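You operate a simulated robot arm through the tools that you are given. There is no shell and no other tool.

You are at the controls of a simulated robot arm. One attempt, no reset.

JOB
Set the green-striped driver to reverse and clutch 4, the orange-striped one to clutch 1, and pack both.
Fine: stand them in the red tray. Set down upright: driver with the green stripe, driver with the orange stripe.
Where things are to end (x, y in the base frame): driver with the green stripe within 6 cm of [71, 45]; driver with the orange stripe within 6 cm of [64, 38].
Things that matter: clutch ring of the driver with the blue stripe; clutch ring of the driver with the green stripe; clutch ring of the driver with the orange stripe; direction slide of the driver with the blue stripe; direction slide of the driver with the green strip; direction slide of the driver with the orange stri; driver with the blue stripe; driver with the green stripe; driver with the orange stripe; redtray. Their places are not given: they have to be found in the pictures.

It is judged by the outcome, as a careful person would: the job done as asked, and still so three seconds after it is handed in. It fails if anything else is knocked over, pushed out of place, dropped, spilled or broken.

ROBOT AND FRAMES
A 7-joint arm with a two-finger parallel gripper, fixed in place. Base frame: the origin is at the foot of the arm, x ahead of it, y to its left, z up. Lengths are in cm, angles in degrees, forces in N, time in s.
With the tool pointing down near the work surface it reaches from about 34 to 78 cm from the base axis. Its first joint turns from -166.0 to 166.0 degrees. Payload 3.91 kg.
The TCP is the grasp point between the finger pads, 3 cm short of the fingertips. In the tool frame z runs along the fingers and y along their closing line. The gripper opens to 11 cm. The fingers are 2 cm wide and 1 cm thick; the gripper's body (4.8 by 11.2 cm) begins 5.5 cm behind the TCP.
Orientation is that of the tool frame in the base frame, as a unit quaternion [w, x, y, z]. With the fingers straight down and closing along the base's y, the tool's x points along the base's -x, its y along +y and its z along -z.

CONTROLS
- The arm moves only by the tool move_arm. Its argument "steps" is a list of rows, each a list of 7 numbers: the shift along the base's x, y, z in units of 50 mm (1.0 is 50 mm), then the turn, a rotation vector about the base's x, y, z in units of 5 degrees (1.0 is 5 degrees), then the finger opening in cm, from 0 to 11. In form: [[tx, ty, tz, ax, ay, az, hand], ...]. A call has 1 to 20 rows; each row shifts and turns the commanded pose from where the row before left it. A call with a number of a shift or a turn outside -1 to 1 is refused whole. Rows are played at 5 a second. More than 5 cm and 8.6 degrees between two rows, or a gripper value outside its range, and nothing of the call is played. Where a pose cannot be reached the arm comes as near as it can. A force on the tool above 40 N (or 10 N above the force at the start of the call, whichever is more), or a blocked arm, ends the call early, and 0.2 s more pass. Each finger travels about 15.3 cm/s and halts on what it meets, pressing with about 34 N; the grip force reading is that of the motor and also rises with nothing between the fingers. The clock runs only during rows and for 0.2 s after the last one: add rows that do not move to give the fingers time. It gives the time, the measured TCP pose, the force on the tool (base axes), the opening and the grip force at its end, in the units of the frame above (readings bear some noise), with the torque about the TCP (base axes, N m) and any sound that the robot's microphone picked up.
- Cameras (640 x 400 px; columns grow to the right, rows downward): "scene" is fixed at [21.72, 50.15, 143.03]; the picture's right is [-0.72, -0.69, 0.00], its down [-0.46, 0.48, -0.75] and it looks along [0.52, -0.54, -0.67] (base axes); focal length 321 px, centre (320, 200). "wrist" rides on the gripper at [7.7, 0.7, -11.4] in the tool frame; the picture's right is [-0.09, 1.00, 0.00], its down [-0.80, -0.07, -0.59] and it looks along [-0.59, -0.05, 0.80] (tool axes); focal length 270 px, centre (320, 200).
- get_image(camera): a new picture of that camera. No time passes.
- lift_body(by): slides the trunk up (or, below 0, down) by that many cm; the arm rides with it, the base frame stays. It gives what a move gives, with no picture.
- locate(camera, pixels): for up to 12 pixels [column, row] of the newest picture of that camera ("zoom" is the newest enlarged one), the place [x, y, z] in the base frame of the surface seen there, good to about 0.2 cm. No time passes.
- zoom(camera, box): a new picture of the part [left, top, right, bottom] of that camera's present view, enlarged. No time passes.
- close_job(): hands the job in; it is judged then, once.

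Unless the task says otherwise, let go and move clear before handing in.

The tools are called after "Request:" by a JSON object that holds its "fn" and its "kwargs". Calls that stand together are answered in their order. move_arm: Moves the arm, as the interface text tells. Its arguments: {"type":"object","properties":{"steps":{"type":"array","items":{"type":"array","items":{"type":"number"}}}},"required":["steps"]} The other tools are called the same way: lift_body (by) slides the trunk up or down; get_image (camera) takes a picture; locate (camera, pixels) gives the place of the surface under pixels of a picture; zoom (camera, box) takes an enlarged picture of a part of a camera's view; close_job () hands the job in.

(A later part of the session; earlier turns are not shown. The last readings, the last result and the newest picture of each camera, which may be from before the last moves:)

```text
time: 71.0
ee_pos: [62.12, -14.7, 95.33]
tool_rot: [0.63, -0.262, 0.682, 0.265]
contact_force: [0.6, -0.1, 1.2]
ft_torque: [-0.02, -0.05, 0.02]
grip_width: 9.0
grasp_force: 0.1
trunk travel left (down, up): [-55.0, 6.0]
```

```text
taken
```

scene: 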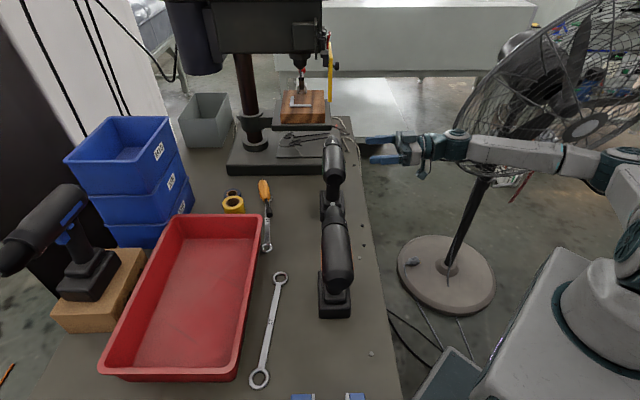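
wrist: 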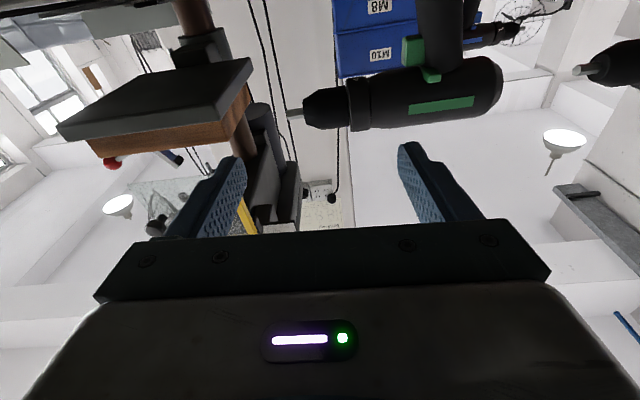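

The fan head is visibly oscillating between pictures, so it swung into the arm. I'll find out where its cage reaches so I can stay clear, and look at its foot.

Request:
{"fn": "locate", "kwargs": {"camera": "scene", "pixels": [[459, 122], [465, 100], [480, 85], [500, 65], [447, 268], [411, 262], [398, 262], [496, 275], [480, 185], [455, 140], [520, 150], [560, 40]]}}

Request:
{"fn": "zoom", "kwargs": {"camera": "scene", "box": [380, 20, 640, 330]}}

```text
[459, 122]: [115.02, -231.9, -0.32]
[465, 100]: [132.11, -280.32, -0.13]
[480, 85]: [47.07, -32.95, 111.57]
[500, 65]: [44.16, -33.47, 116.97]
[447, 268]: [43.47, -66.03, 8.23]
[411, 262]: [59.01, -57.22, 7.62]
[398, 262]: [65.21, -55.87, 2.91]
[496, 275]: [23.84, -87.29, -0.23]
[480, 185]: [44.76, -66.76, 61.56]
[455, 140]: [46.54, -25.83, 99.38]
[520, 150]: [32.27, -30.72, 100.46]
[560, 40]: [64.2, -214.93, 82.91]
```

```text
1.29 times, centred on (510, 175) of scene
```

zoom: 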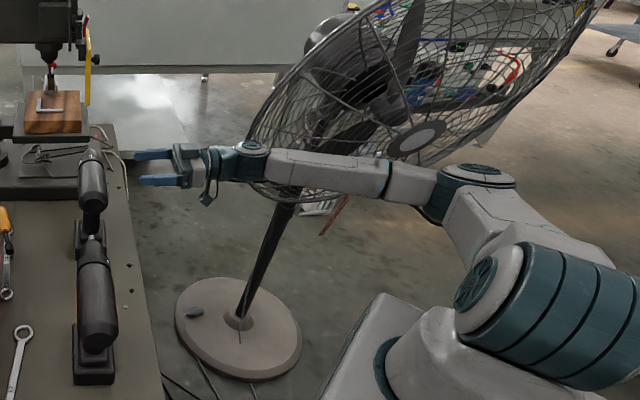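

The fan cage reaches to about y≈−33 at z≈110, close to my forearm. I'll rise and untilt now, moving toward +y away from it.

Request:
{"fn": "move_arm", "kwargs": {"steps": [[0, 0.1, 0.5, -1, 1, 0, 9], [0, 0.2, 0.5, -1, 1, 0, 9], [-0.1, 0.3, 0.5, -1, 1, 0, 9], [-0.1, 0.3, 0.5, -1, 1, 0, 9], [-0.1, 0.3, 0.3, -1, 1, 0, 9], [-0.2, 0.4, 0, -1, 1, 0, 9], [-0.2, 0.4, 0, -1, 1, 0, 9], [-0.2, 0.4, 0, -1, 1, 0, 9], [-0.2, 0.4, 0, -1, 1, 0, 9], [0, 0.3, 0, -1, 1, 0, 9], [0, 0.3, 0, -1, 1, 0, 9]]}}

Request:
{"fn": "get_image", "kwargs": {"camera": "scene"}}

Request:
{"fn": "get_image", "kwargs": {"camera": "wrist"}}

```text
time: 73.4
ee_pos: [56.64, 2.2, 106.77]
tool_rot: [0.07, -0.365, 0.928, 0.02]
contact_force: [-0.2, -0.3, 1.1]
ft_torque: [0.01, -0.02, 0.01]
grip_width: 9.0
grasp_force: 0.0
trunk travel left (down, up): [-55.0, 6.0]
```

```text
taken
```

scene: 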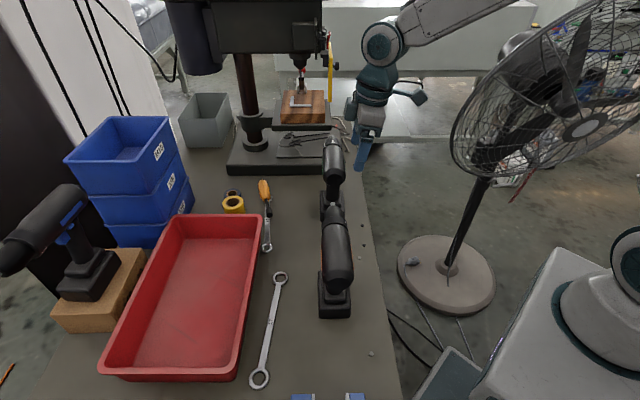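

```text
taken
```

wrist: 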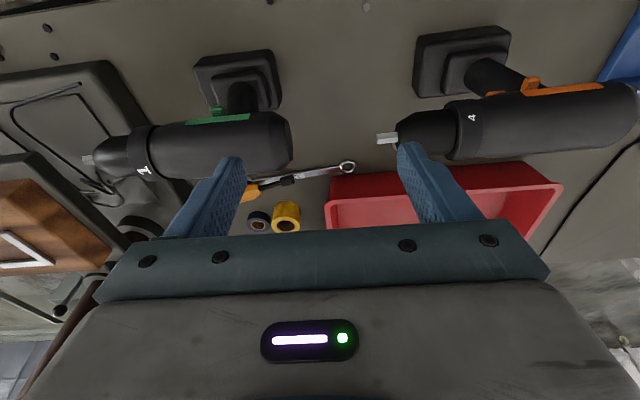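

The fan head looks the same as 2.4 s ago. I'll idle a few seconds to learn whether it oscillates on its own.

Request:
{"fn": "move_arm", "kwargs": {"steps": [[0, 0, 0, 0, 0, 0, 9], [0, 0, 0, 0, 0, 0, 9], [0, 0, 0, 0, 0, 0, 9], [0, 0, 0, 0, 0, 0, 9], [0, 0, 0, 0, 0, 0, 9], [0, 0, 0, 0, 0, 0, 9], [0, 0, 0, 0, 0, 0, 9], [0, 0, 0, 0, 0, 0, 9], [0, 0, 0, 0, 0, 0, 9], [0, 0, 0, 0, 0, 0, 9], [0, 0, 0, 0, 0, 0, 9], [0, 0, 0, 0, 0, 0, 9], [0, 0, 0, 0, 0, 0, 9], [0, 0, 0, 0, 0, 0, 9], [0, 0, 0, 0, 0, 0, 9]]}}

Request:
{"fn": "get_image", "kwargs": {"camera": "scene"}}

Request:
{"fn": "zoom", "kwargs": {"camera": "wrist", "box": [60, 60, 340, 200]}}

```text
time: 76.6
ee_pos: [56.63, 2.02, 106.71]
tool_rot: [0.07, -0.366, 0.928, 0.021]
contact_force: [0.5, 0.4, -0.1]
ft_torque: [0.0, 0.0, 0.03]
grip_width: 9.0
grasp_force: 0.1
trunk travel left (down, up): [-55.0, 6.0]
```

```text
taken
```

scene: 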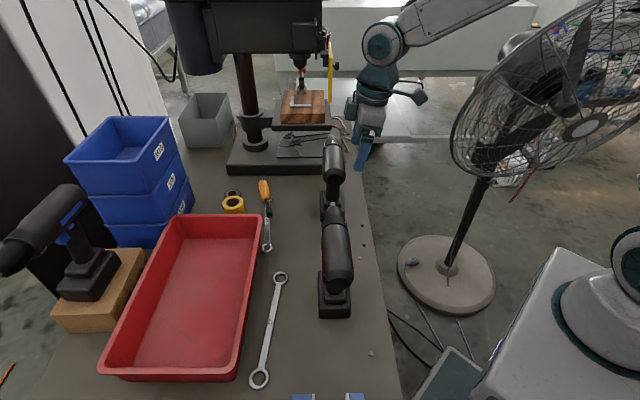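

```text
2.29 times, centred on (200, 130) of wrist
```

zoom: 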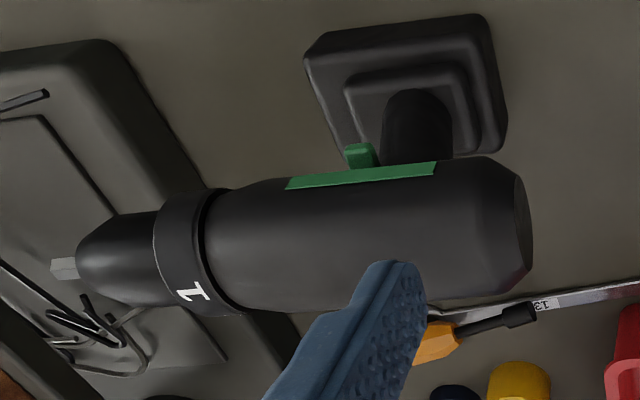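

The fan is static now, so it was my arm that nudged it; I'll keep well away from that side from here on. Next, a closer look at both rings and housings for an index mark.

Request:
{"fn": "zoom", "kwargs": {"camera": "wrist", "box": [110, 110, 190, 190]}}

Request:
{"fn": "zoom", "kwargs": {"camera": "wrist", "box": [430, 80, 510, 170]}}

```text
5.00 times, centred on (150, 150) of wrist
```

zoom: 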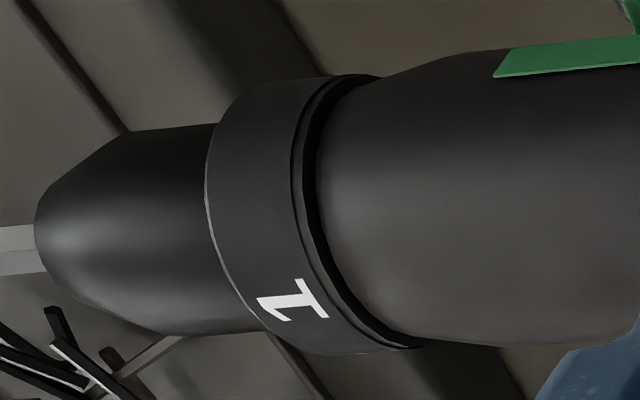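

```text
4.44 times, centred on (470, 125) of wrist
```

zoom: 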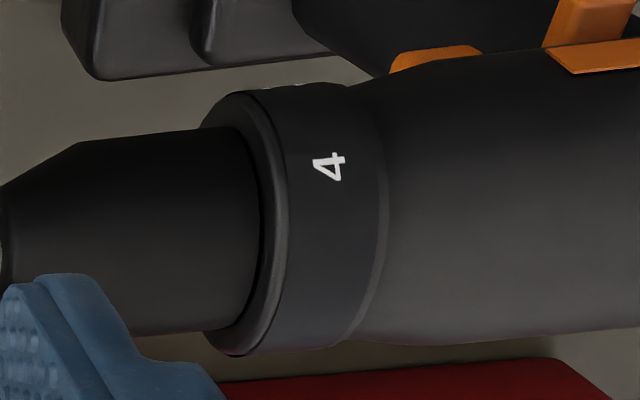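

I'll measure where exactly "1" sits on the green ring.

Request:
{"fn": "locate", "kwargs": {"camera": "wrist", "pixels": [[145, 170], [143, 170], [147, 170], [144, 160], [142, 150], [140, 140], [148, 178], [95, 160], [280, 140], [230, 140], [256, 80], [235, 65]]}}

```text
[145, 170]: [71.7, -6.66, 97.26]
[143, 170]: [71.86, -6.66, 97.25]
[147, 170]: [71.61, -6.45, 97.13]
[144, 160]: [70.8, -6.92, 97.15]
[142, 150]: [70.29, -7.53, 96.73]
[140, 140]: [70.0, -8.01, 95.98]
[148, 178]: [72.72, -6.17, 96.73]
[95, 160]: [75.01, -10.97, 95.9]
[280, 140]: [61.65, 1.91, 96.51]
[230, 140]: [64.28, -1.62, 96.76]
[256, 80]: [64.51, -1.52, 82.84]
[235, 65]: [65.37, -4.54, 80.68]
```

"1" sits within ~6° of top, so the total travel is 180°. Before choosing how the ring is meant to be read, I want to see the underside properly, by lifting the orange driver (which must be moved anyway) and rolling it toward the scene camera. First I'll locate its body and battery.

Request:
{"fn": "locate", "kwargs": {"camera": "wrist", "pixels": [[420, 42], [500, 32], [505, 62], [420, 88], [480, 70], [530, 110], [580, 115], [625, 110], [630, 90], [540, 150], [600, 140], [529, 83]]}}

Request:
{"fn": "zoom", "kwargs": {"camera": "wrist", "box": [390, 10, 640, 170]}}

```text
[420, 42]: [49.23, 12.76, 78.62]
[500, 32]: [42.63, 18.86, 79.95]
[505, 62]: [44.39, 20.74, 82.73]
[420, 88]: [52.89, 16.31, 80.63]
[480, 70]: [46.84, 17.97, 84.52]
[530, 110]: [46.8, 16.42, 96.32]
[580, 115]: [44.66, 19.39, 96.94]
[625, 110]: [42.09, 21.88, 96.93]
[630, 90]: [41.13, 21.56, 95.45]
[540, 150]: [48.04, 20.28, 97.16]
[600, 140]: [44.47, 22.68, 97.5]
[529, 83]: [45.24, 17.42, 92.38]
```

```text
2.50 times, centred on (515, 90) of wrist
```

zoom: 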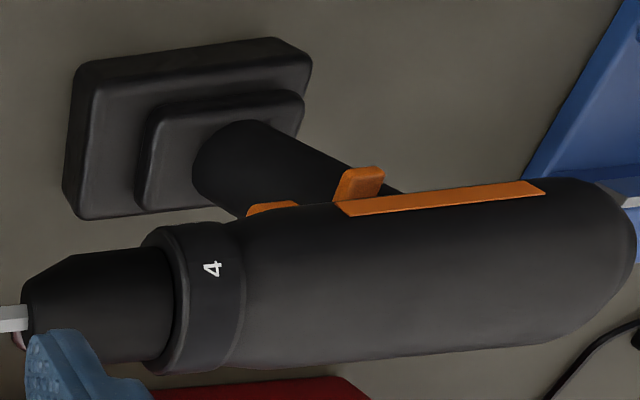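

Base of orange spans f≈16.5–26 along the axis, s≈43.5–50.5, so its centre is about (48.2,18.2) and a good body grip point is about (47.4,19.1). I'll turn the tool to yaw −45° and move above it.

Request:
{"fn": "move_arm", "kwargs": {"steps": [[0, 0.1, 0.1, -0.52, 0.65, 0.21, 10], [0, 0.1, 0.1, -0.52, 0.65, 0.21, 10], [-0.1, 0.19, 0, 0, 0, -1, 10], [-0.1, 0.19, 0, 0, 0, -1, 10], [-0.1, 0.19, 0, 0, 0, -1, 10], [-0.1, 0.19, 0, 0, 0, -1, 10], [-0.1, 0.19, 0, 0, 0, -1, 10], [-0.1, 0.19, 0, 0, 0, -1, 10], [-0.1, 0.19, 0, 0, 0, -1, 10], [-0.1, 0.19, 0, 0, 0, -1, 10], [-0.1, 0.19, 0, 0, 0, -1, 10], [-0.1, 0.19, 0, 0, 0, -1, 10], [-0.1, 0.19, 0, 0, 0, -1, 10], [-0.1, 0.19, 0, 0, 0, -1, 10], [-0.1, 0.19, 0, 0, 0, -1, 10], [-0.1, 0.19, 0, 0, 0, -1, 10], [-0.1, 0.19, 0, 0, 0, -1, 10], [-0.1, 0.19, 0, 0, 0, -1, 10], [-0.1, 0.19, 0, 0, 0, -1, 10], [-0.15, 0.1, 0, 0, 0, -1, 10]]}}

Request:
{"fn": "get_image", "kwargs": {"camera": "wrist"}}

```text
time: 80.8
ee_pos: [47.34, 19.95, 107.96]
tool_rot: [0.002, 0.383, 0.924, -0.001]
contact_force: [0.4, 0.5, 0.4]
ft_torque: [0.01, 0.0, -0.03]
grip_width: 9.97
grasp_force: 0.0
trunk travel left (down, up): [-55.0, 6.0]
```

```text
taken
```

wrist: 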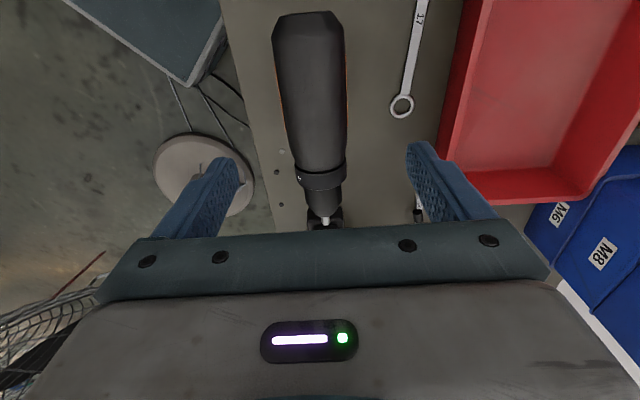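

Request:
{"fn": "locate", "kwargs": {"camera": "wrist", "pixels": [[308, 20], [310, 60], [313, 100], [317, 140], [320, 178], [322, 198], [283, 100], [344, 95], [290, 140], [346, 135], [298, 178], [344, 172]]}}

```text
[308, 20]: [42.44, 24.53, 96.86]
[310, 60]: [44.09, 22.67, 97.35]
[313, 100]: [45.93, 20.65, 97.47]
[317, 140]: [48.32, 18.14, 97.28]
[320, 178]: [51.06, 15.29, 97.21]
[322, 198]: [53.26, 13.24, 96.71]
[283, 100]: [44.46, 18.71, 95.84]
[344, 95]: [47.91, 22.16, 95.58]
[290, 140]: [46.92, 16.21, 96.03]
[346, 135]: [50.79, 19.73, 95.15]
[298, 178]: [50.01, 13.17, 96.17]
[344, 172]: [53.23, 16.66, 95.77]
```

The axis is at s≈47.0. I'll descend over the body at f=20 with TCP at z≈96.2 (fingertips above the slide), then close and lift slightly to weigh it.

Request:
{"fn": "move_arm", "kwargs": {"steps": [[0.01, -0.17, 0, 0, 0, 0, 10], [0, 0, -0.47, 0, 0, 0, 10], [0, 0, -0.47, 0, 0, 0, 10], [0, 0, -0.47, 0, 0, 0, 10], [0, 0, -0.47, 0, 0, 0, 10], [0, 0, -0.47, 0, 0, 0, 10], [0, 0, 0, 0, 0, 0, 9]]}}

Request:
{"fn": "get_image", "kwargs": {"camera": "wrist"}}

```text
time: 82.4
ee_pos: [47.33, 19.09, 96.17]
tool_rot: [0.001, 0.382, 0.924, -0.001]
contact_force: [-0.5, -1.1, 0.9]
ft_torque: [0.0, -0.01, 0.02]
grip_width: 8.99
grasp_force: 0.1
trunk travel left (down, up): [-55.0, 6.0]
```

```text
taken
```

wrist: 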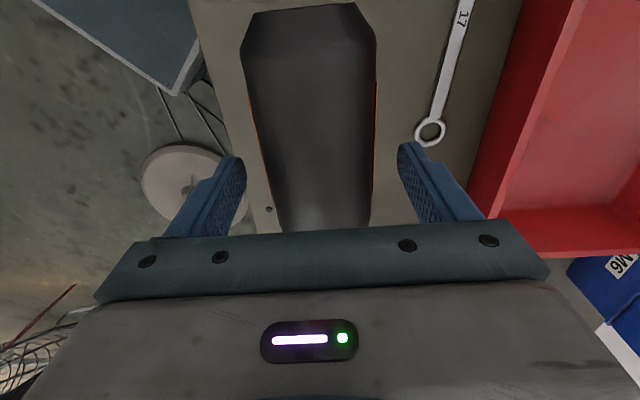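

Fingers straddle the body evenly. Closing and lifting ~2 cm.

Request:
{"fn": "move_arm", "kwargs": {"steps": [[0, 0, 0, 0, 0, 0, 7.5], [0, 0, 0, 0, 0, 0, 6], [0, 0, 0, 0, 0, 0, 4.5], [0, 0, 0, 0, 0, 0, 4.5], [0, 0, 0, 0, 0, 0, 4.5]]}}

Request:
{"fn": "move_arm", "kwargs": {"steps": [[0, 0, 0.1, 0, 0, 0, 4.5], [0, 0, 0.15, 0, 0, 0, 4.5], [0, 0, 0.2, 0, 0, 0, 4.5], [0, 0, 0, 0, 0, 0, 4.5]]}}

Request:
{"fn": "zoom", "kwargs": {"camera": "scene", "box": [250, 160, 410, 340]}}

```text
time: 83.6
ee_pos: [47.42, 19.04, 96.25]
tool_rot: [0.0, 0.382, 0.924, -0.001]
contact_force: [1.7, 0.0, -0.1]
ft_torque: [0.05, 0.0, -0.28]
grip_width: 5.73
grasp_force: 34.4
trunk travel left (down, up): [-55.0, 6.0]
```

```text
time: 84.6
ee_pos: [47.45, 19.09, 98.38]
tool_rot: [0.0, 0.382, 0.924, -0.001]
contact_force: [-0.3, 1.2, -11.9]
ft_torque: [0.04, 0.08, -0.06]
grip_width: 5.73
grasp_force: 33.6
trunk travel left (down, up): [-55.0, 6.0]
```

```text
2.22 times, centred on (330, 250) of scene
```

zoom: 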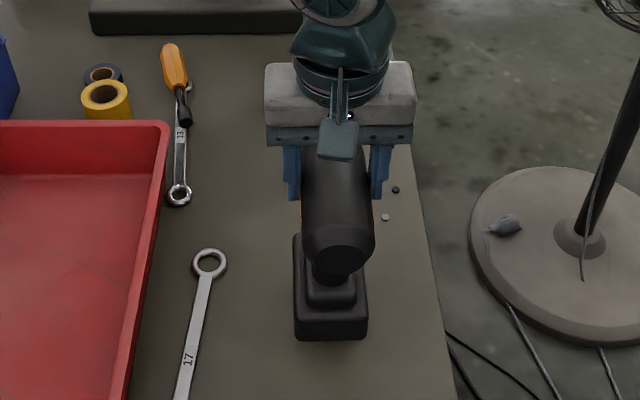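

Orange weighs ~1.2 kg and hangs balanced. I'll lift it to z≈125.

Request:
{"fn": "move_arm", "kwargs": {"steps": [[0, 0, 0.4, 0, 0, 0, 4.5], [0, 0, 0.6, 0, 0, 0, 4.5], [0, 0, 0.8, 0, 0, 0, 4.5], [0, 0, 0.8, 0, 0, 0, 4.5], [0, 0, 0.8, 0, 0, 0, 4.5], [0, 0, 0.8, 0, 0, 0, 4.5], [0, 0, 0.8, 0, 0, 0, 4.5], [0, 0, 0.4, 0, 0, 0, 4.5], [0, 0, 0, 0, 0, 0, 4.5]]}}

Request:
{"fn": "move_arm", "kwargs": {"steps": [[0, 0, 0, 0.4, -0.4, 0, 4.5], [0, 0, 0, 0.5, -0.5, 0, 4.5], [0, 0, 0, 0.5, -0.5, 0, 4.5], [0, 0, 0, 0.5, -0.5, 0, 4.5], [0, 0, 0, 0.5, -0.5, 0, 4.5], [0, 0, 0, 0.5, -0.5, 0, 4.5], [0, 0, 0, 0, 0, 0, 4.5]]}}

Request:
{"fn": "get_image", "kwargs": {"camera": "scene"}}

Request:
{"fn": "get_image", "kwargs": {"camera": "wrist"}}

```text
time: 86.6
ee_pos: [47.46, 19.07, 125.28]
tool_rot: [0.0, 0.382, 0.924, -0.001]
contact_force: [-0.3, 0.6, -12.1]
ft_torque: [0.06, 0.04, -0.01]
grip_width: 5.74
grasp_force: 33.6
trunk travel left (down, up): [-55.0, 6.0]
```

```text
time: 88.2
ee_pos: [47.42, 19.05, 125.14]
tool_rot: [0.068, 0.377, 0.91, 0.163]
contact_force: [-0.7, -0.1, -11.6]
ft_torque: [-0.22, 0.3, 0.03]
grip_width: 5.72
grasp_force: 33.9
trunk travel left (down, up): [-55.0, 6.0]
```

```text
taken
```

scene: 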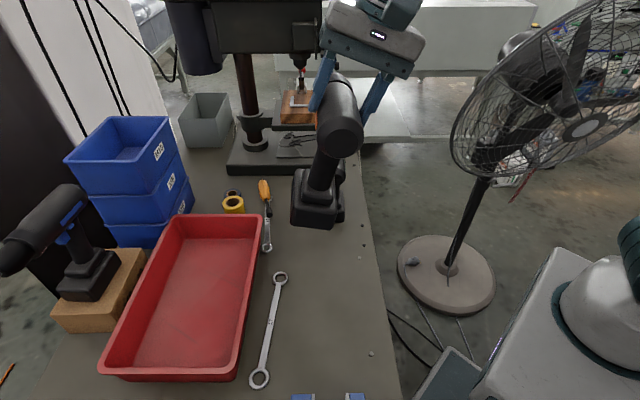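

```text
taken
```

wrist: 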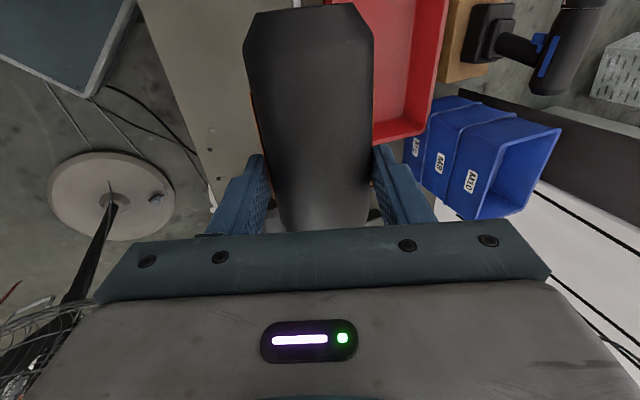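

Rolling 20° gives 0.37 N·m; slip would be near 0.95, so I'll keep the roll ≤45° and raise instead, so the scene camera looks at the underside. First, raise the trunk and arm.

Request:
{"fn": "lift_body", "kwargs": {"by": 6}}

Request:
{"fn": "move_arm", "kwargs": {"steps": [[0, 0, 0.6, 0, 0, 0.5, 4.5], [0, 0, 0.6, 0, 0, 1, 4.5], [0, 0, 0.6, 0, 0, 1, 4.5], [0, 0, 0.6, 0, 0, 1, 4.5], [0, 0, 0, 0, 0, 1, 4.5], [0, 0, 0, 0, 0, 1, 4.5], [0, 0, 0, 0, 0, 1, 4.5], [0, 0, 0, 0, 0, 1, 4.5], [0, 0, 0, 0, 0, 1, 4.5], [0, 0, 0, 0, 0, 1, 4.5], [0, 0, 0, 0, 0, 1, 4.5], [0, 0, 0, 0, 0, 1, 4.5], [0, 0, 0, 0, 0, 0, 4.5]]}}

Request:
{"fn": "get_image", "kwargs": {"camera": "scene"}}

```text
time: 89.2
ee_pos: [47.58, 18.96, 131.18]
tool_rot: [0.068, 0.376, 0.91, 0.164]
contact_force: [-0.1, -0.4, -11.8]
ft_torque: [-0.21, 0.33, 0.01]
grip_width: 5.71
grasp_force: 34.7
trunk travel left (down, up): [-61.0, 0.0]
```

```text
time: 92.0
ee_pos: [47.41, 18.97, 143.25]
tool_rot: [-0.019, -0.108, 0.978, 0.176]
contact_force: [-0.1, -0.3, -13.1]
ft_torque: [-0.36, 0.03, 0.01]
grip_width: 5.72
grasp_force: 34.2
trunk travel left (down, up): [-61.0, 0.0]
```

```text
taken
```

scene: 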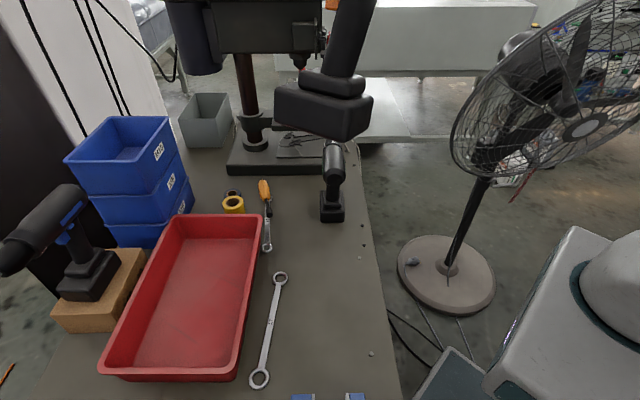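

The body is above the frame top; I'll see whether a zoom at the top edge shows beyond it.

Request:
{"fn": "zoom", "kwargs": {"camera": "scene", "box": [240, 0, 440, 10]}}

```text
3.20 times, centred on (340, 5) of scene
```

zoom: 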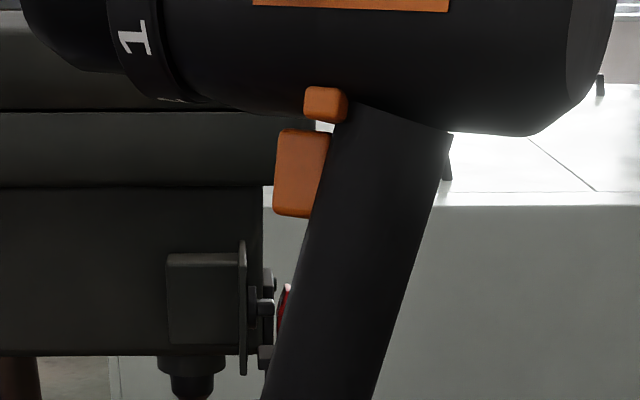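

Zoom does render beyond the frame, showing the driver's left side with 1. I'll roll ~25° more about the driver axis to reveal the underside.

Request:
{"fn": "move_arm", "kwargs": {"steps": [[0, 0, 0, 0.6, 0.13, 0, 4.5], [0, 0, 0, 0.8, 0.18, 0, 4.5], [0, 0, 0, 0.8, 0.18, 0, 4.5], [0, 0, 0, 0.8, 0.18, 0, 4.5], [0, 0, 0, 0.8, 0.18, 0, 4.5], [0, 0, 0, 0.8, 0.18, 0, 4.5], [0, 0, 0, 0, 0, 0, 4.5]]}}

Request:
{"fn": "zoom", "kwargs": {"camera": "scene", "box": [220, 0, 440, 10]}}

Request:
{"fn": "get_image", "kwargs": {"camera": "scene"}}

```text
time: 93.6
ee_pos: [47.4, 19.09, 143.12]
tool_rot: [-0.04, -0.101, 0.922, 0.372]
contact_force: [0.1, -0.1, -11.9]
ft_torque: [-0.92, -0.13, 0.0]
grip_width: 5.69
grasp_force: 34.1
trunk travel left (down, up): [-61.0, 0.0]
```

```text
2.91 times, centred on (330, 5) of scene
```

zoom: 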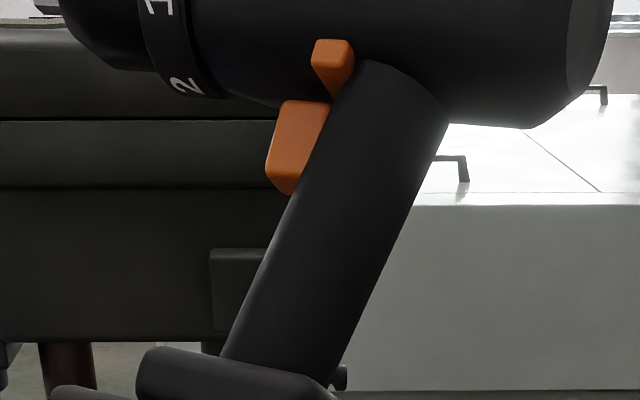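

```text
taken
```

scene: 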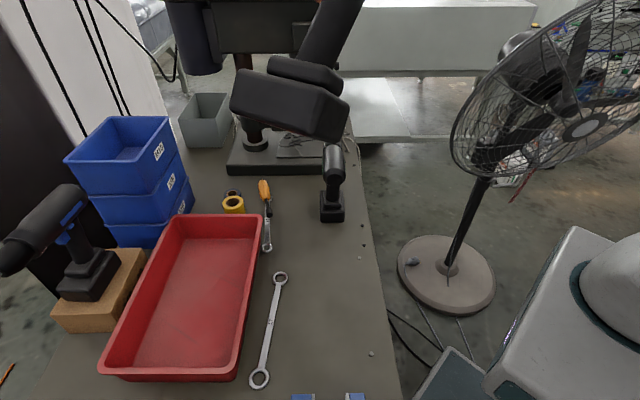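

The 2 is now visible near the bottom. I'll try zooming directly on the ring, beyond the top edge.

Request:
{"fn": "zoom", "kwargs": {"camera": "scene", "box": [245, -60, 345, 0]}}

Request:
{"fn": "zoom", "kwargs": {"camera": "scene", "box": [230, 0, 370, 1]}}

```text
refused: -60 is not a number from 0 to 400
```

```text
4.57 times, centred on (300, 0) of scene
```

zoom: 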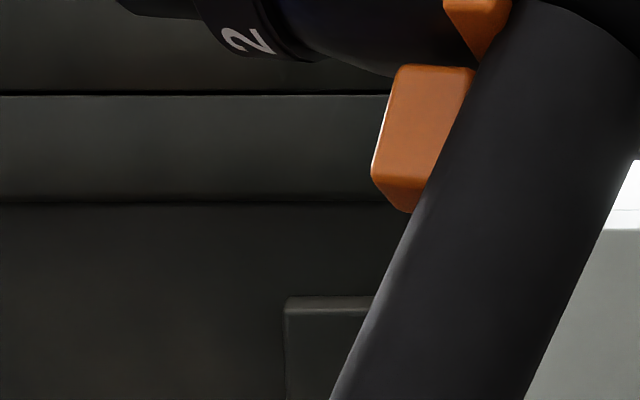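

I'll yaw ~28° more toward the camera and lower 8 cm so the ring's underside comes fully in view.

Request:
{"fn": "move_arm", "kwargs": {"steps": [[0, 0, -0.3, 0, 0, 0.5, 4.5], [0, 0, -0.4, 0, 0, 1, 4.5], [0, 0, -0.4, 0, 0, 1, 4.5], [0, 0, -0.4, 0, 0, 1, 4.5], [0, 0, -0.3, 0, 0, 1, 4.5], [0, 0, 0, 0, 0, 1, 4.5], [0, 0, 0, 0, 0, 0, 4.5]]}}

Request:
{"fn": "get_image", "kwargs": {"camera": "scene"}}

Request:
{"fn": "zoom", "kwargs": {"camera": "scene", "box": [220, 0, 360, 60]}}

```text
time: 95.2
ee_pos: [47.35, 18.96, 134.14]
tool_rot: [-0.128, -0.318, 0.871, 0.352]
contact_force: [0.3, -0.6, -11.8]
ft_torque: [-0.8, -0.58, -0.01]
grip_width: 5.72
grasp_force: 33.9
trunk travel left (down, up): [-61.0, 0.0]
```

```text
taken
```

scene: 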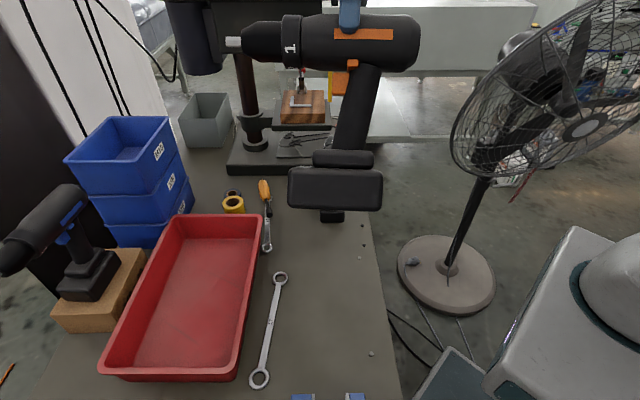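

```text
4.57 times, centred on (290, 30) of scene
```

zoom: 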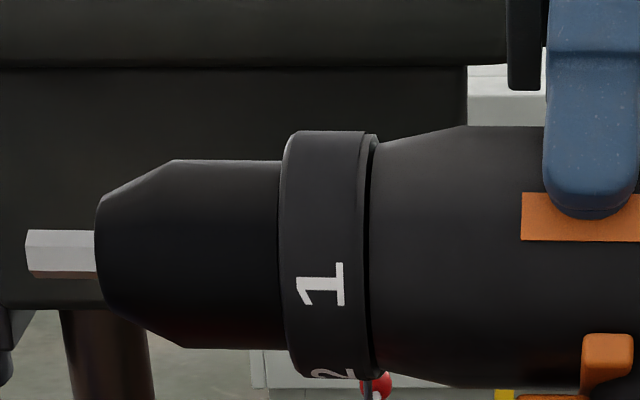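

No mark on the left or lower-left of the housing. I'll raise ~9 cm again at this yaw to view the underside more squarely.

Request:
{"fn": "move_arm", "kwargs": {"steps": [[0, 0, 0.4, 0, 0, 0.5, 4.5], [0, 0, 0.5, 0, 0, 0.5, 4.5], [0, 0, 0.5, 0, 0, 0.5, 4.5], [0, 0, 0.4, 0, 0, 0.5, 4.5], [0, 0, 0.2, 0, 0, 0, 4.5], [0, 0, 0, 0, 0, 0, 4.5]]}}

Request:
{"fn": "zoom", "kwargs": {"camera": "scene", "box": [220, 0, 380, 1]}}

Request:
{"fn": "zoom", "kwargs": {"camera": "scene", "box": [240, 0, 300, 1]}}

```text
time: 96.6
ee_pos: [47.7, 18.66, 144.15]
tool_rot: [-0.158, -0.39, 0.841, 0.34]
contact_force: [0.4, 0.1, -12.7]
ft_torque: [-0.48, -0.47, 0.03]
grip_width: 5.7
grasp_force: 34.4
trunk travel left (down, up): [-61.0, 0.0]
```

```text
4.00 times, centred on (300, 0) of scene
```

zoom: 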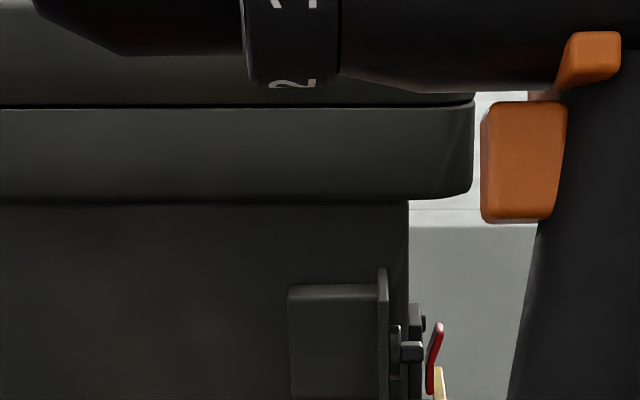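

```text
10.67 times, centred on (270, 0) of scene
```

zoom: 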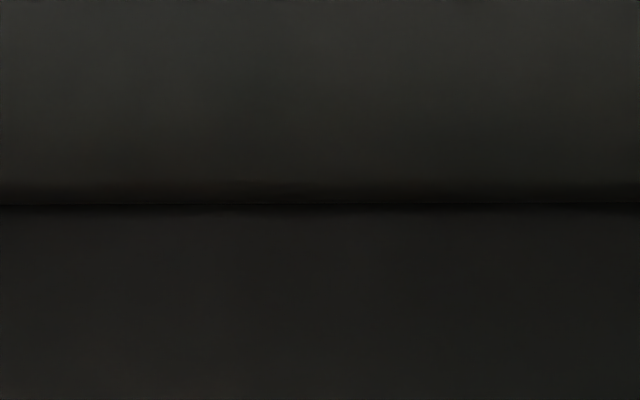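

Torque fell to 0.67 N·m, so the body has likely rolled a little in the pads; I'll hold here in roll and just raise ~6 cm for a squarer look at the underside.

Request:
{"fn": "move_arm", "kwargs": {"steps": [[0, 0, 0.3, 0, 0, 0, 4.5], [0, 0, 0.4, 0, 0, 0, 4.5], [0, 0, 0.3, 0, 0, 0, 4.5], [0, 0, 0.2, 0, 0, 0, 4.5], [0, 0, 0, 0, 0, 0, 4.5]]}}

Request:
{"fn": "zoom", "kwargs": {"camera": "scene", "box": [130, 0, 430, 1]}}

```text
time: 97.8
ee_pos: [47.46, 18.9, 144.93]
tool_rot: [-0.157, -0.392, 0.84, 0.34]
contact_force: [0.2, -0.9, -12.9]
ft_torque: [-0.48, -0.47, 0.02]
grip_width: 5.7
grasp_force: 33.6
out of reach, approached as far as the arm can: row 1, 2, 3, 4
trunk travel left (down, up): [-61.0, 0.0]
```

```text
2.13 times, centred on (280, 0) of scene
```

zoom: 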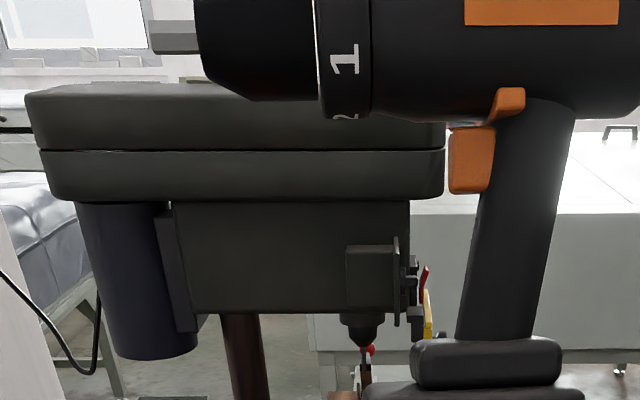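

The view shows no index mark anywhere on the housing, so I'll rely on the mechanical evidence (180° travel, digits consistent only when read underneath: start 2, green now at 4; orange needs one 60° step to the stop with 1 underneath). I'll bring orange back: un-roll and un-yaw at height.

Request:
{"fn": "move_arm", "kwargs": {"steps": [[0, 0, -0.3, 0, 0, -1, 4.5], [0, 0, -0.3, 0, 0, -1, 4.5], [0, 0, -0.3, 0, 0, -1, 4.5], [0, 0, -0.3, 0, 0, -1, 4.5], [0, 0, -0.3, 0, 0, -1, 4.5], [0, 0, -0.3, 0, 0, -1, 4.5], [0, 0, -0.3, 0, 0, -1, 4.5], [0, 0, -0.3, 0, 0, -1, 4.5], [0, 0, 0, 0, 0, -1, 4.5], [0, 0, 0, 0, 0, -1, 4.5], [0, 0, 0, 0, 0, -1, 4.5], [0, 0, 0, 0, 0, -1, 4.5], [0, 0, 0, 0, 0, -1, 4.5], [0, 0, 0, 0, 0, -1, 4.5], [0, 0, 0, 0, 0, -1, 4.5], [0, 0, 0, 0, 0, -1, 4.5], [0, 0, 0, 0, 0, -1, 4.5], [0, 0, 0, 0, 0, -1, 4.5], [0, 0, 0, 0, 0, -1, 4.5], [0, 0, 0, 0, 0, 0, 4.5]]}}

Request:
{"fn": "move_arm", "kwargs": {"steps": [[0, 0, 0, -0.6, 0.6, 0, 4.5], [0, 0, 0, -0.6, 0.6, 0, 4.5], [0, 0, 0, -0.6, 0.6, 0, 4.5], [0, 0, 0, -0.6, 0.6, 0, 4.5], [0, 0, 0, -0.6, 0.6, 0, 4.5], [0, 0, 0, -0.6, 0.6, 0, 4.5], [0, 0, 0, 0, 0, 0, 4.5]]}}

Request:
{"fn": "get_image", "kwargs": {"camera": "scene"}}

Request:
{"fn": "get_image", "kwargs": {"camera": "wrist"}}

```text
time: 102.0
ee_pos: [47.41, 18.95, 133.0]
tool_rot: [0.144, 0.355, 0.857, 0.345]
contact_force: [0.2, 0.4, -13.0]
ft_torque: [-0.4, 0.47, 0.01]
grip_width: 5.7
grasp_force: 34.1
trunk travel left (down, up): [-61.0, 0.0]
```

```text
time: 103.6
ee_pos: [47.52, 18.98, 133.12]
tool_rot: [0.062, 0.378, 0.912, 0.148]
contact_force: [0.8, 0.0, -11.8]
ft_torque: [0.13, -0.03, -0.02]
grip_width: 5.72
grasp_force: 33.8
trunk travel left (down, up): [-61.0, 0.0]
```

```text
taken
```

scene: 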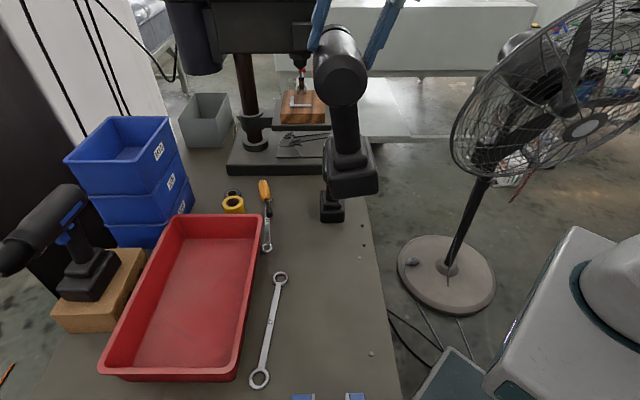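

```text
taken
```

wrist: 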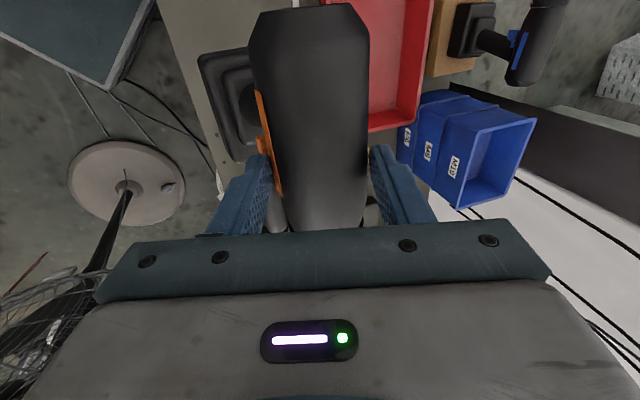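

Axis torque +0.11 N·m means the driver hangs ~6° the other way (it slipped ~25° in the pads). I'll roll +6° to make it upright, then lower toward its original spot.

Request:
{"fn": "move_arm", "kwargs": {"steps": [[0, 0, 0, 0.43, -0.43, 0, 4.5], [-0.05, -0.05, 0, 0.42, -0.42, 0, 4.5], [-0.05, -0.05, -0.5, 0, 0, 0, 4.5], [0, 0, -0.9, 0, 0, 0, 4.5], [0, 0, -0.9, 0, 0, 0, 4.5], [0, 0, -0.9, 0, 0, 0, 4.5], [0, 0, -0.9, 0, 0, 0, 4.5], [0, 0, -0.9, 0, 0, 0, 4.5], [0, 0, -0.8, 0, 0, 0, 4.5], [0, 0, -0.6, 0, 0, 0, 4.5], [0, 0, -0.3, 0, 0, 0, 4.5], [0, 0, 0, 0, 0, 0, 4.5]]}}

Request:
{"fn": "zoom", "kwargs": {"camera": "scene", "box": [250, 160, 410, 340]}}

Request:
{"fn": "get_image", "kwargs": {"camera": "wrist"}}

```text
time: 106.2
ee_pos: [47.0, 18.64, 99.21]
tool_rot: [0.082, 0.374, 0.903, 0.196]
contact_force: [-0.4, 0.2, -11.7]
ft_torque: [0.0, 0.07, 0.02]
grip_width: 5.61
grasp_force: 34.0
trunk travel left (down, up): [-61.0, 0.0]
```

```text
2.22 times, centred on (330, 250) of scene
```

zoom: 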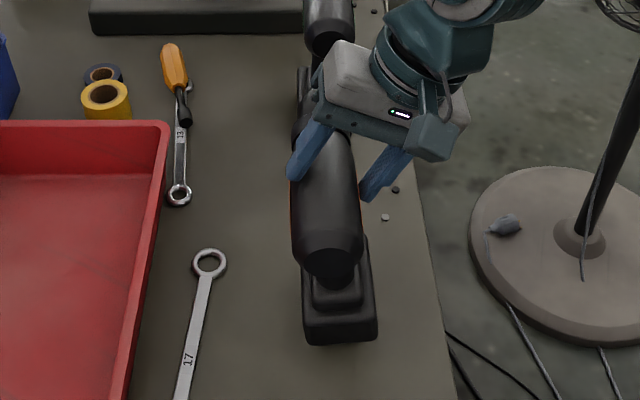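

```text
taken
```

wrist: 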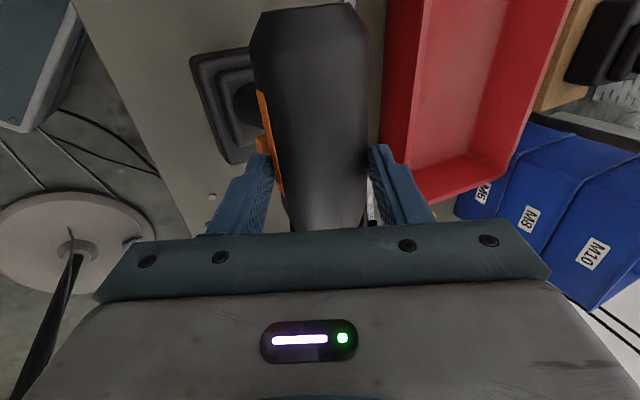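

The driver hangs straight (axis torque ≈0). Lowering slowly to touch down.

Request:
{"fn": "move_arm", "kwargs": {"steps": [[0, 0, -0.15, 0, 0, 0, 4.5], [0, 0, -0.15, 0, 0, 0, 4.5], [0, 0, -0.1, 0, 0, 0, 4.5], [0, 0, 0, 0, 0, 0, 4.5]]}}

Request:
{"fn": "move_arm", "kwargs": {"steps": [[0, 0, -0.06, 0, 0, 0, 4.5], [0, 0, -0.06, 0, 0, 0, 4.5], [0, 0, 0, 0, 0, 0, 4.5]]}}

```text
time: 107.2
ee_pos: [46.96, 18.72, 97.92]
tool_rot: [0.087, 0.371, 0.903, 0.2]
contact_force: [-7.6, 3.5, 23.1]
ft_torque: [0.82, 0.36, 0.36]
grip_width: 5.63
grasp_force: 33.8
trunk travel left (down, up): [-61.0, 0.0]
stopped in row 4: the force on the tool passed its limit at 42 N (the readings are from after the stop); the commanded pose is now the measured one
```

```text
time: 107.6
ee_pos: [47.08, 18.7, 97.93]
tool_rot: [0.088, 0.368, 0.903, 0.202]
contact_force: [-11.0, 7.0, 21.9]
ft_torque: [0.78, 0.17, 0.24]
grip_width: 5.64
grasp_force: 34.2
trunk travel left (down, up): [-61.0, 0.0]
stopped in row 1: the force on the tool passed its limit at 43 N (the readings are from after the stop); the commanded pose is now the measured one
```

Touchdown occurred at TCP z≈97.9 with some over-press. I'll ease up slightly and check posture before releasing.

Request:
{"fn": "move_arm", "kwargs": {"steps": [[0, 0, 0.05, 0, 0, 0, 4.5], [0, 0, 0.03, 0, 0, 0, 4.5], [0, 0, 0, 0, 0, 0, 4.5]]}}

Request:
{"fn": "zoom", "kwargs": {"camera": "scene", "box": [270, 190, 390, 340]}}

Request:
{"fn": "get_image", "kwargs": {"camera": "wrist"}}

Request:
{"fn": "locate", "kwargs": {"camera": "wrist", "pixels": [[310, 30], [312, 100], [318, 180], [225, 60], [215, 155], [245, 50], [260, 30], [350, 10]]}}

```text
time: 108.4
ee_pos: [47.37, 18.45, 97.88]
tool_rot: [0.087, 0.372, 0.902, 0.199]
contact_force: [-1.8, -1.6, -6.3]
ft_torque: [-0.5, -0.46, -0.1]
grip_width: 5.6
grasp_force: 34.2
trunk travel left (down, up): [-61.0, 0.0]
```

```text
2.67 times, centred on (330, 265) of scene
```

zoom: 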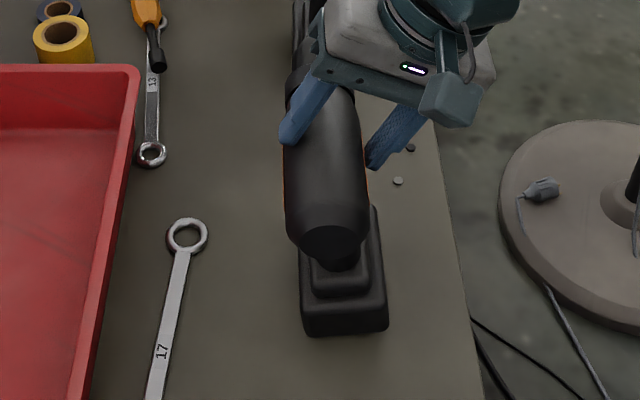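

```text
taken
```

wrist: 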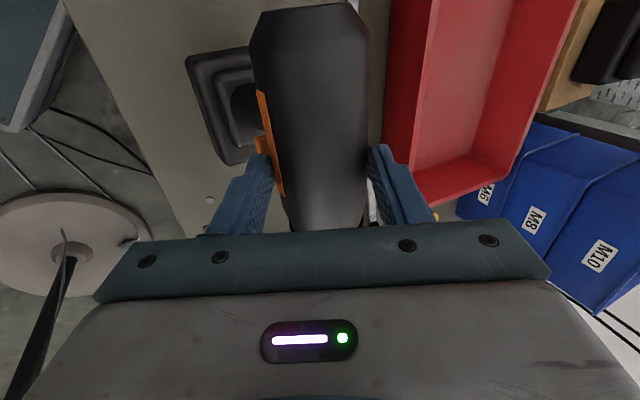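

```text
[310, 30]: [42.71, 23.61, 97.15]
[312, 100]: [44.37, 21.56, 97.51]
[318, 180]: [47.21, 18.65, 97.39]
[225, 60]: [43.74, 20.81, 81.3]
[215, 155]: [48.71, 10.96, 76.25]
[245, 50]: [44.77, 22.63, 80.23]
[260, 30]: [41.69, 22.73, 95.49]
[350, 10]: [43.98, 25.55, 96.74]
```

Body ridge is level at z≈97.4, so it's standing flat. Releasing gently.

Request:
{"fn": "move_arm", "kwargs": {"steps": [[0, 0, 0, 0, 0, 0, 5.8], [0, 0, 0, 0, 0, 0, 6.3], [0, 0, 0, 0, 0, 0, 7.5], [0, 0, 0, 0, 0, 0, 9], [0, 0, 0, 0, 0, 0, 9]]}}

Request:
{"fn": "get_image", "kwargs": {"camera": "wrist"}}

Request:
{"fn": "zoom", "kwargs": {"camera": "scene", "box": [270, 190, 390, 340]}}

```text
time: 109.6
ee_pos: [47.3, 18.5, 98.06]
tool_rot: [0.087, 0.371, 0.902, 0.201]
contact_force: [-1.5, -0.7, -1.7]
ft_torque: [0.02, 0.05, -0.03]
grip_width: 9.12
grasp_force: 1.1
trunk travel left (down, up): [-61.0, 0.0]
```

```text
taken
```

wrist: 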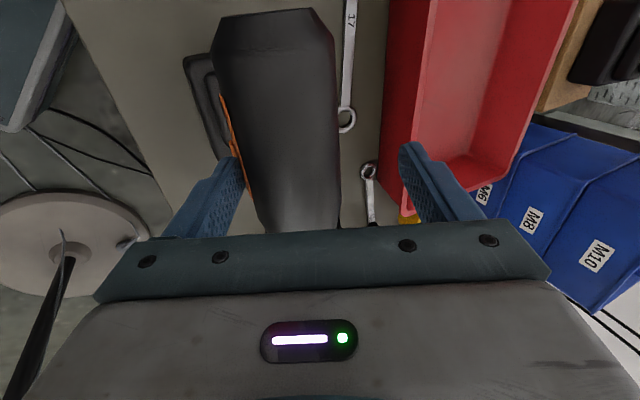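

```text
2.67 times, centred on (330, 265) of scene
```

zoom: 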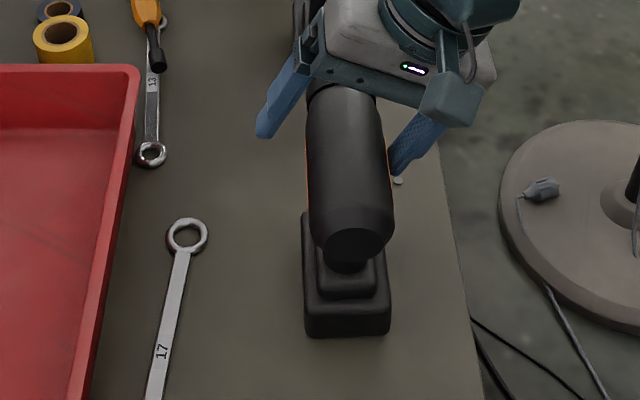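

It stands upright after shifting slightly. I'll open fully and back out along the tool axis, then look from above.

Request:
{"fn": "move_arm", "kwargs": {"steps": [[0, 0, 0, 0, 0, 0, 11], [-0.1, -0.1, 0.3, 0, 0, 0, 11], [-0.18, -0.18, 0.55, 0, 0, 0, 11], [-0.2, -0.2, 0.6, 0, 0, 0, 11], [-0.2, -0.2, 0.6, 0, 0, 0, 11], [0.3, 0.3, 0.2, -1, 1, 0, 11], [0.3, 0.3, 0, -1, 1, 0, 11], [0.1, 0.1, 0, -1, 1, 0, 11], [0, 0, 0, -0.6, 0.6, 0, 11], [0, 0, 0, 0, 0, 0, 11]]}}

Request:
{"fn": "get_image", "kwargs": {"camera": "wrist"}}

Request:
{"fn": "get_image", "kwargs": {"camera": "scene"}}

```text
time: 111.8
ee_pos: [47.36, 18.59, 109.25]
tool_rot: [0.003, 0.379, 0.925, -0.003]
contact_force: [0.7, -0.7, -0.1]
ft_torque: [0.01, 0.0, -0.02]
grip_width: 11.02
grasp_force: 0.0
trunk travel left (down, up): [-61.0, 0.0]
```

```text
taken
```

wrist: 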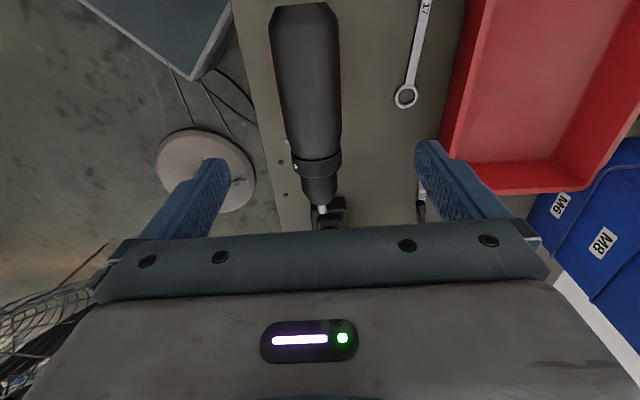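

```text
taken
```

scene: 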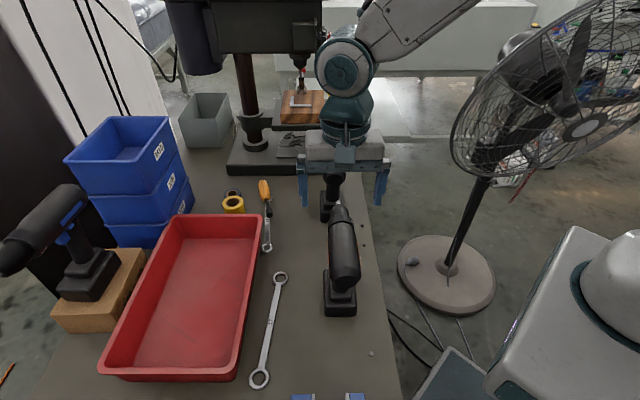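

Orange stands cleanly. I'll locate its new axis and ring.

Request:
{"fn": "locate", "kwargs": {"camera": "wrist", "pixels": [[302, 20], [306, 60], [310, 100], [315, 140], [318, 168], [320, 185], [296, 170], [341, 162], [280, 100], [338, 95], [297, 166], [318, 162]]}}

Request:
{"fn": "zoom", "kwargs": {"camera": "wrist", "box": [260, 120, 380, 220]}}

```text
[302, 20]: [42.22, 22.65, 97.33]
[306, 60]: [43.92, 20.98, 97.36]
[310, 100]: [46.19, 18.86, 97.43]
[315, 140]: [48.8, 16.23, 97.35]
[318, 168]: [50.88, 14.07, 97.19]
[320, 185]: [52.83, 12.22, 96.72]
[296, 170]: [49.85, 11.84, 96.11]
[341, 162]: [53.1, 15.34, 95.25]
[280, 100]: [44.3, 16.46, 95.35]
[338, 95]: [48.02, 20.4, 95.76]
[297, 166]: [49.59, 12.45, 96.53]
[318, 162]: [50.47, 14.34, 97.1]
```

```text
4.00 times, centred on (320, 170) of wrist
```

zoom: 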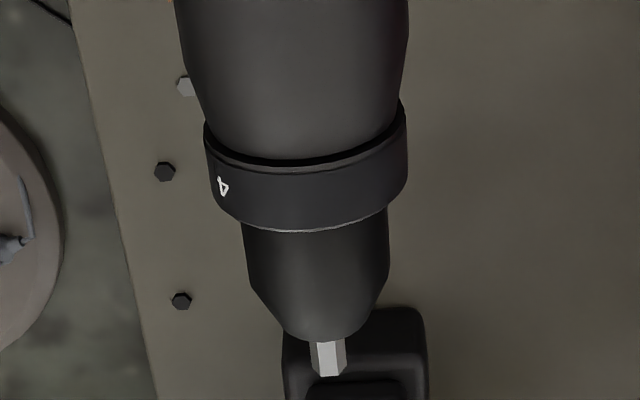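

Orange's axis is at s≈45.9, ring center ≈(51.0,14.0,94.65), 4 upper right as at the start. I'll lean the tool +35° and come down around the ring.

Request:
{"fn": "move_arm", "kwargs": {"steps": [[-0.081, -0.415, 0, 1, -1, 0, 9], [-0.081, -0.415, 0, 1, -1, 0, 9], [-0.081, -0.415, -0.2, 1, -1, 0, 9], [-0.081, -0.415, -0.2, 1, -1, 0, 9], [-0.081, -0.415, -0.24, 1, -1, 0, 9], [0.191, 0.191, -0.38, 0, 0, 0, 9], [0.191, 0.191, -0.38, 0, 0, 0, 9], [0.191, 0.191, -0.38, 0, 0, 0, 9], [0.191, 0.191, -0.38, 0, 0, 0, 9], [0.191, 0.191, -0.38, 0, 0, 0, 9], [0.191, 0.191, -0.38, 0, 0, 0, 9], [0, 0, 0, 0, 0, 0, 9]]}}

Request:
{"fn": "get_image", "kwargs": {"camera": "wrist"}}

Request:
{"fn": "get_image", "kwargs": {"camera": "scene"}}

```text
time: 114.4
ee_pos: [51.3, 14.54, 94.78]
tool_rot: [0.119, 0.362, 0.882, 0.278]
contact_force: [-0.6, -0.1, 0.0]
ft_torque: [-0.02, 0.0, 0.02]
grip_width: 9.01
grasp_force: 0.0
out of reach, approached as far as the arm can: row 5
trunk travel left (down, up): [-61.0, 0.0]
```

```text
taken
```

wrist: 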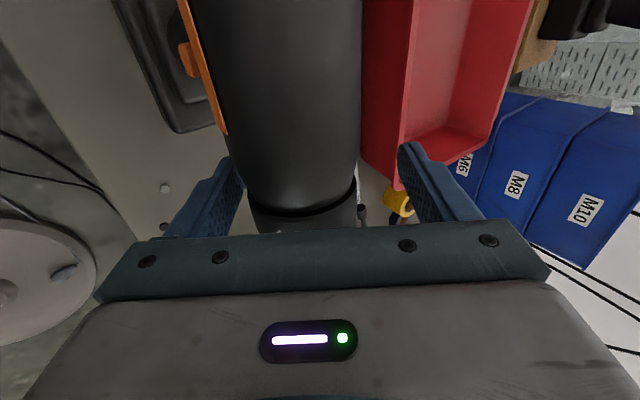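

```text
taken
```

scene: 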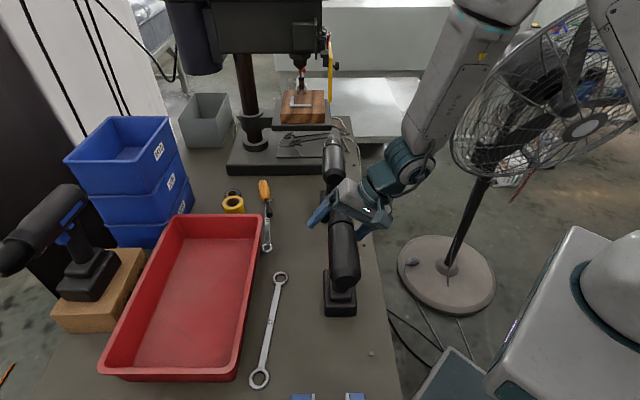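

The ring sits ~0.8 cm toward the lower-right finger. I'll correct and close.

Request:
{"fn": "move_arm", "kwargs": {"steps": [[-0.078, -0.134, -0.05, 0, 0, 0, 8.5], [0, 0, 0, 0, 0, 0, 8]]}}

Request:
{"fn": "get_image", "kwargs": {"camera": "wrist"}}

```text
time: 115.0
ee_pos: [50.73, 13.69, 94.55]
tool_rot: [0.119, 0.362, 0.882, 0.278]
contact_force: [-0.1, -0.2, 0.1]
ft_torque: [0.02, 0.0, -0.04]
grip_width: 8.02
grasp_force: 0.0
trunk travel left (down, up): [-61.0, 0.0]
```

```text
taken
```

wrist: 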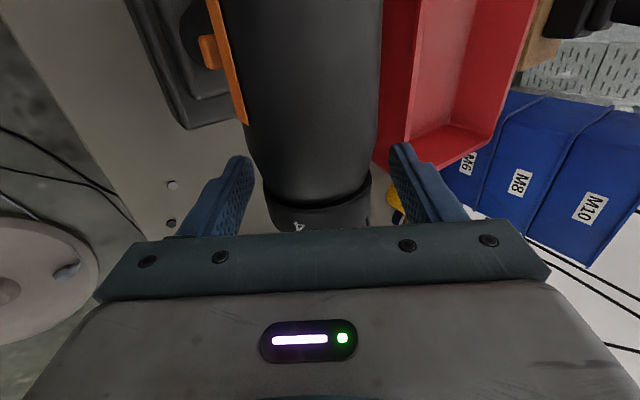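

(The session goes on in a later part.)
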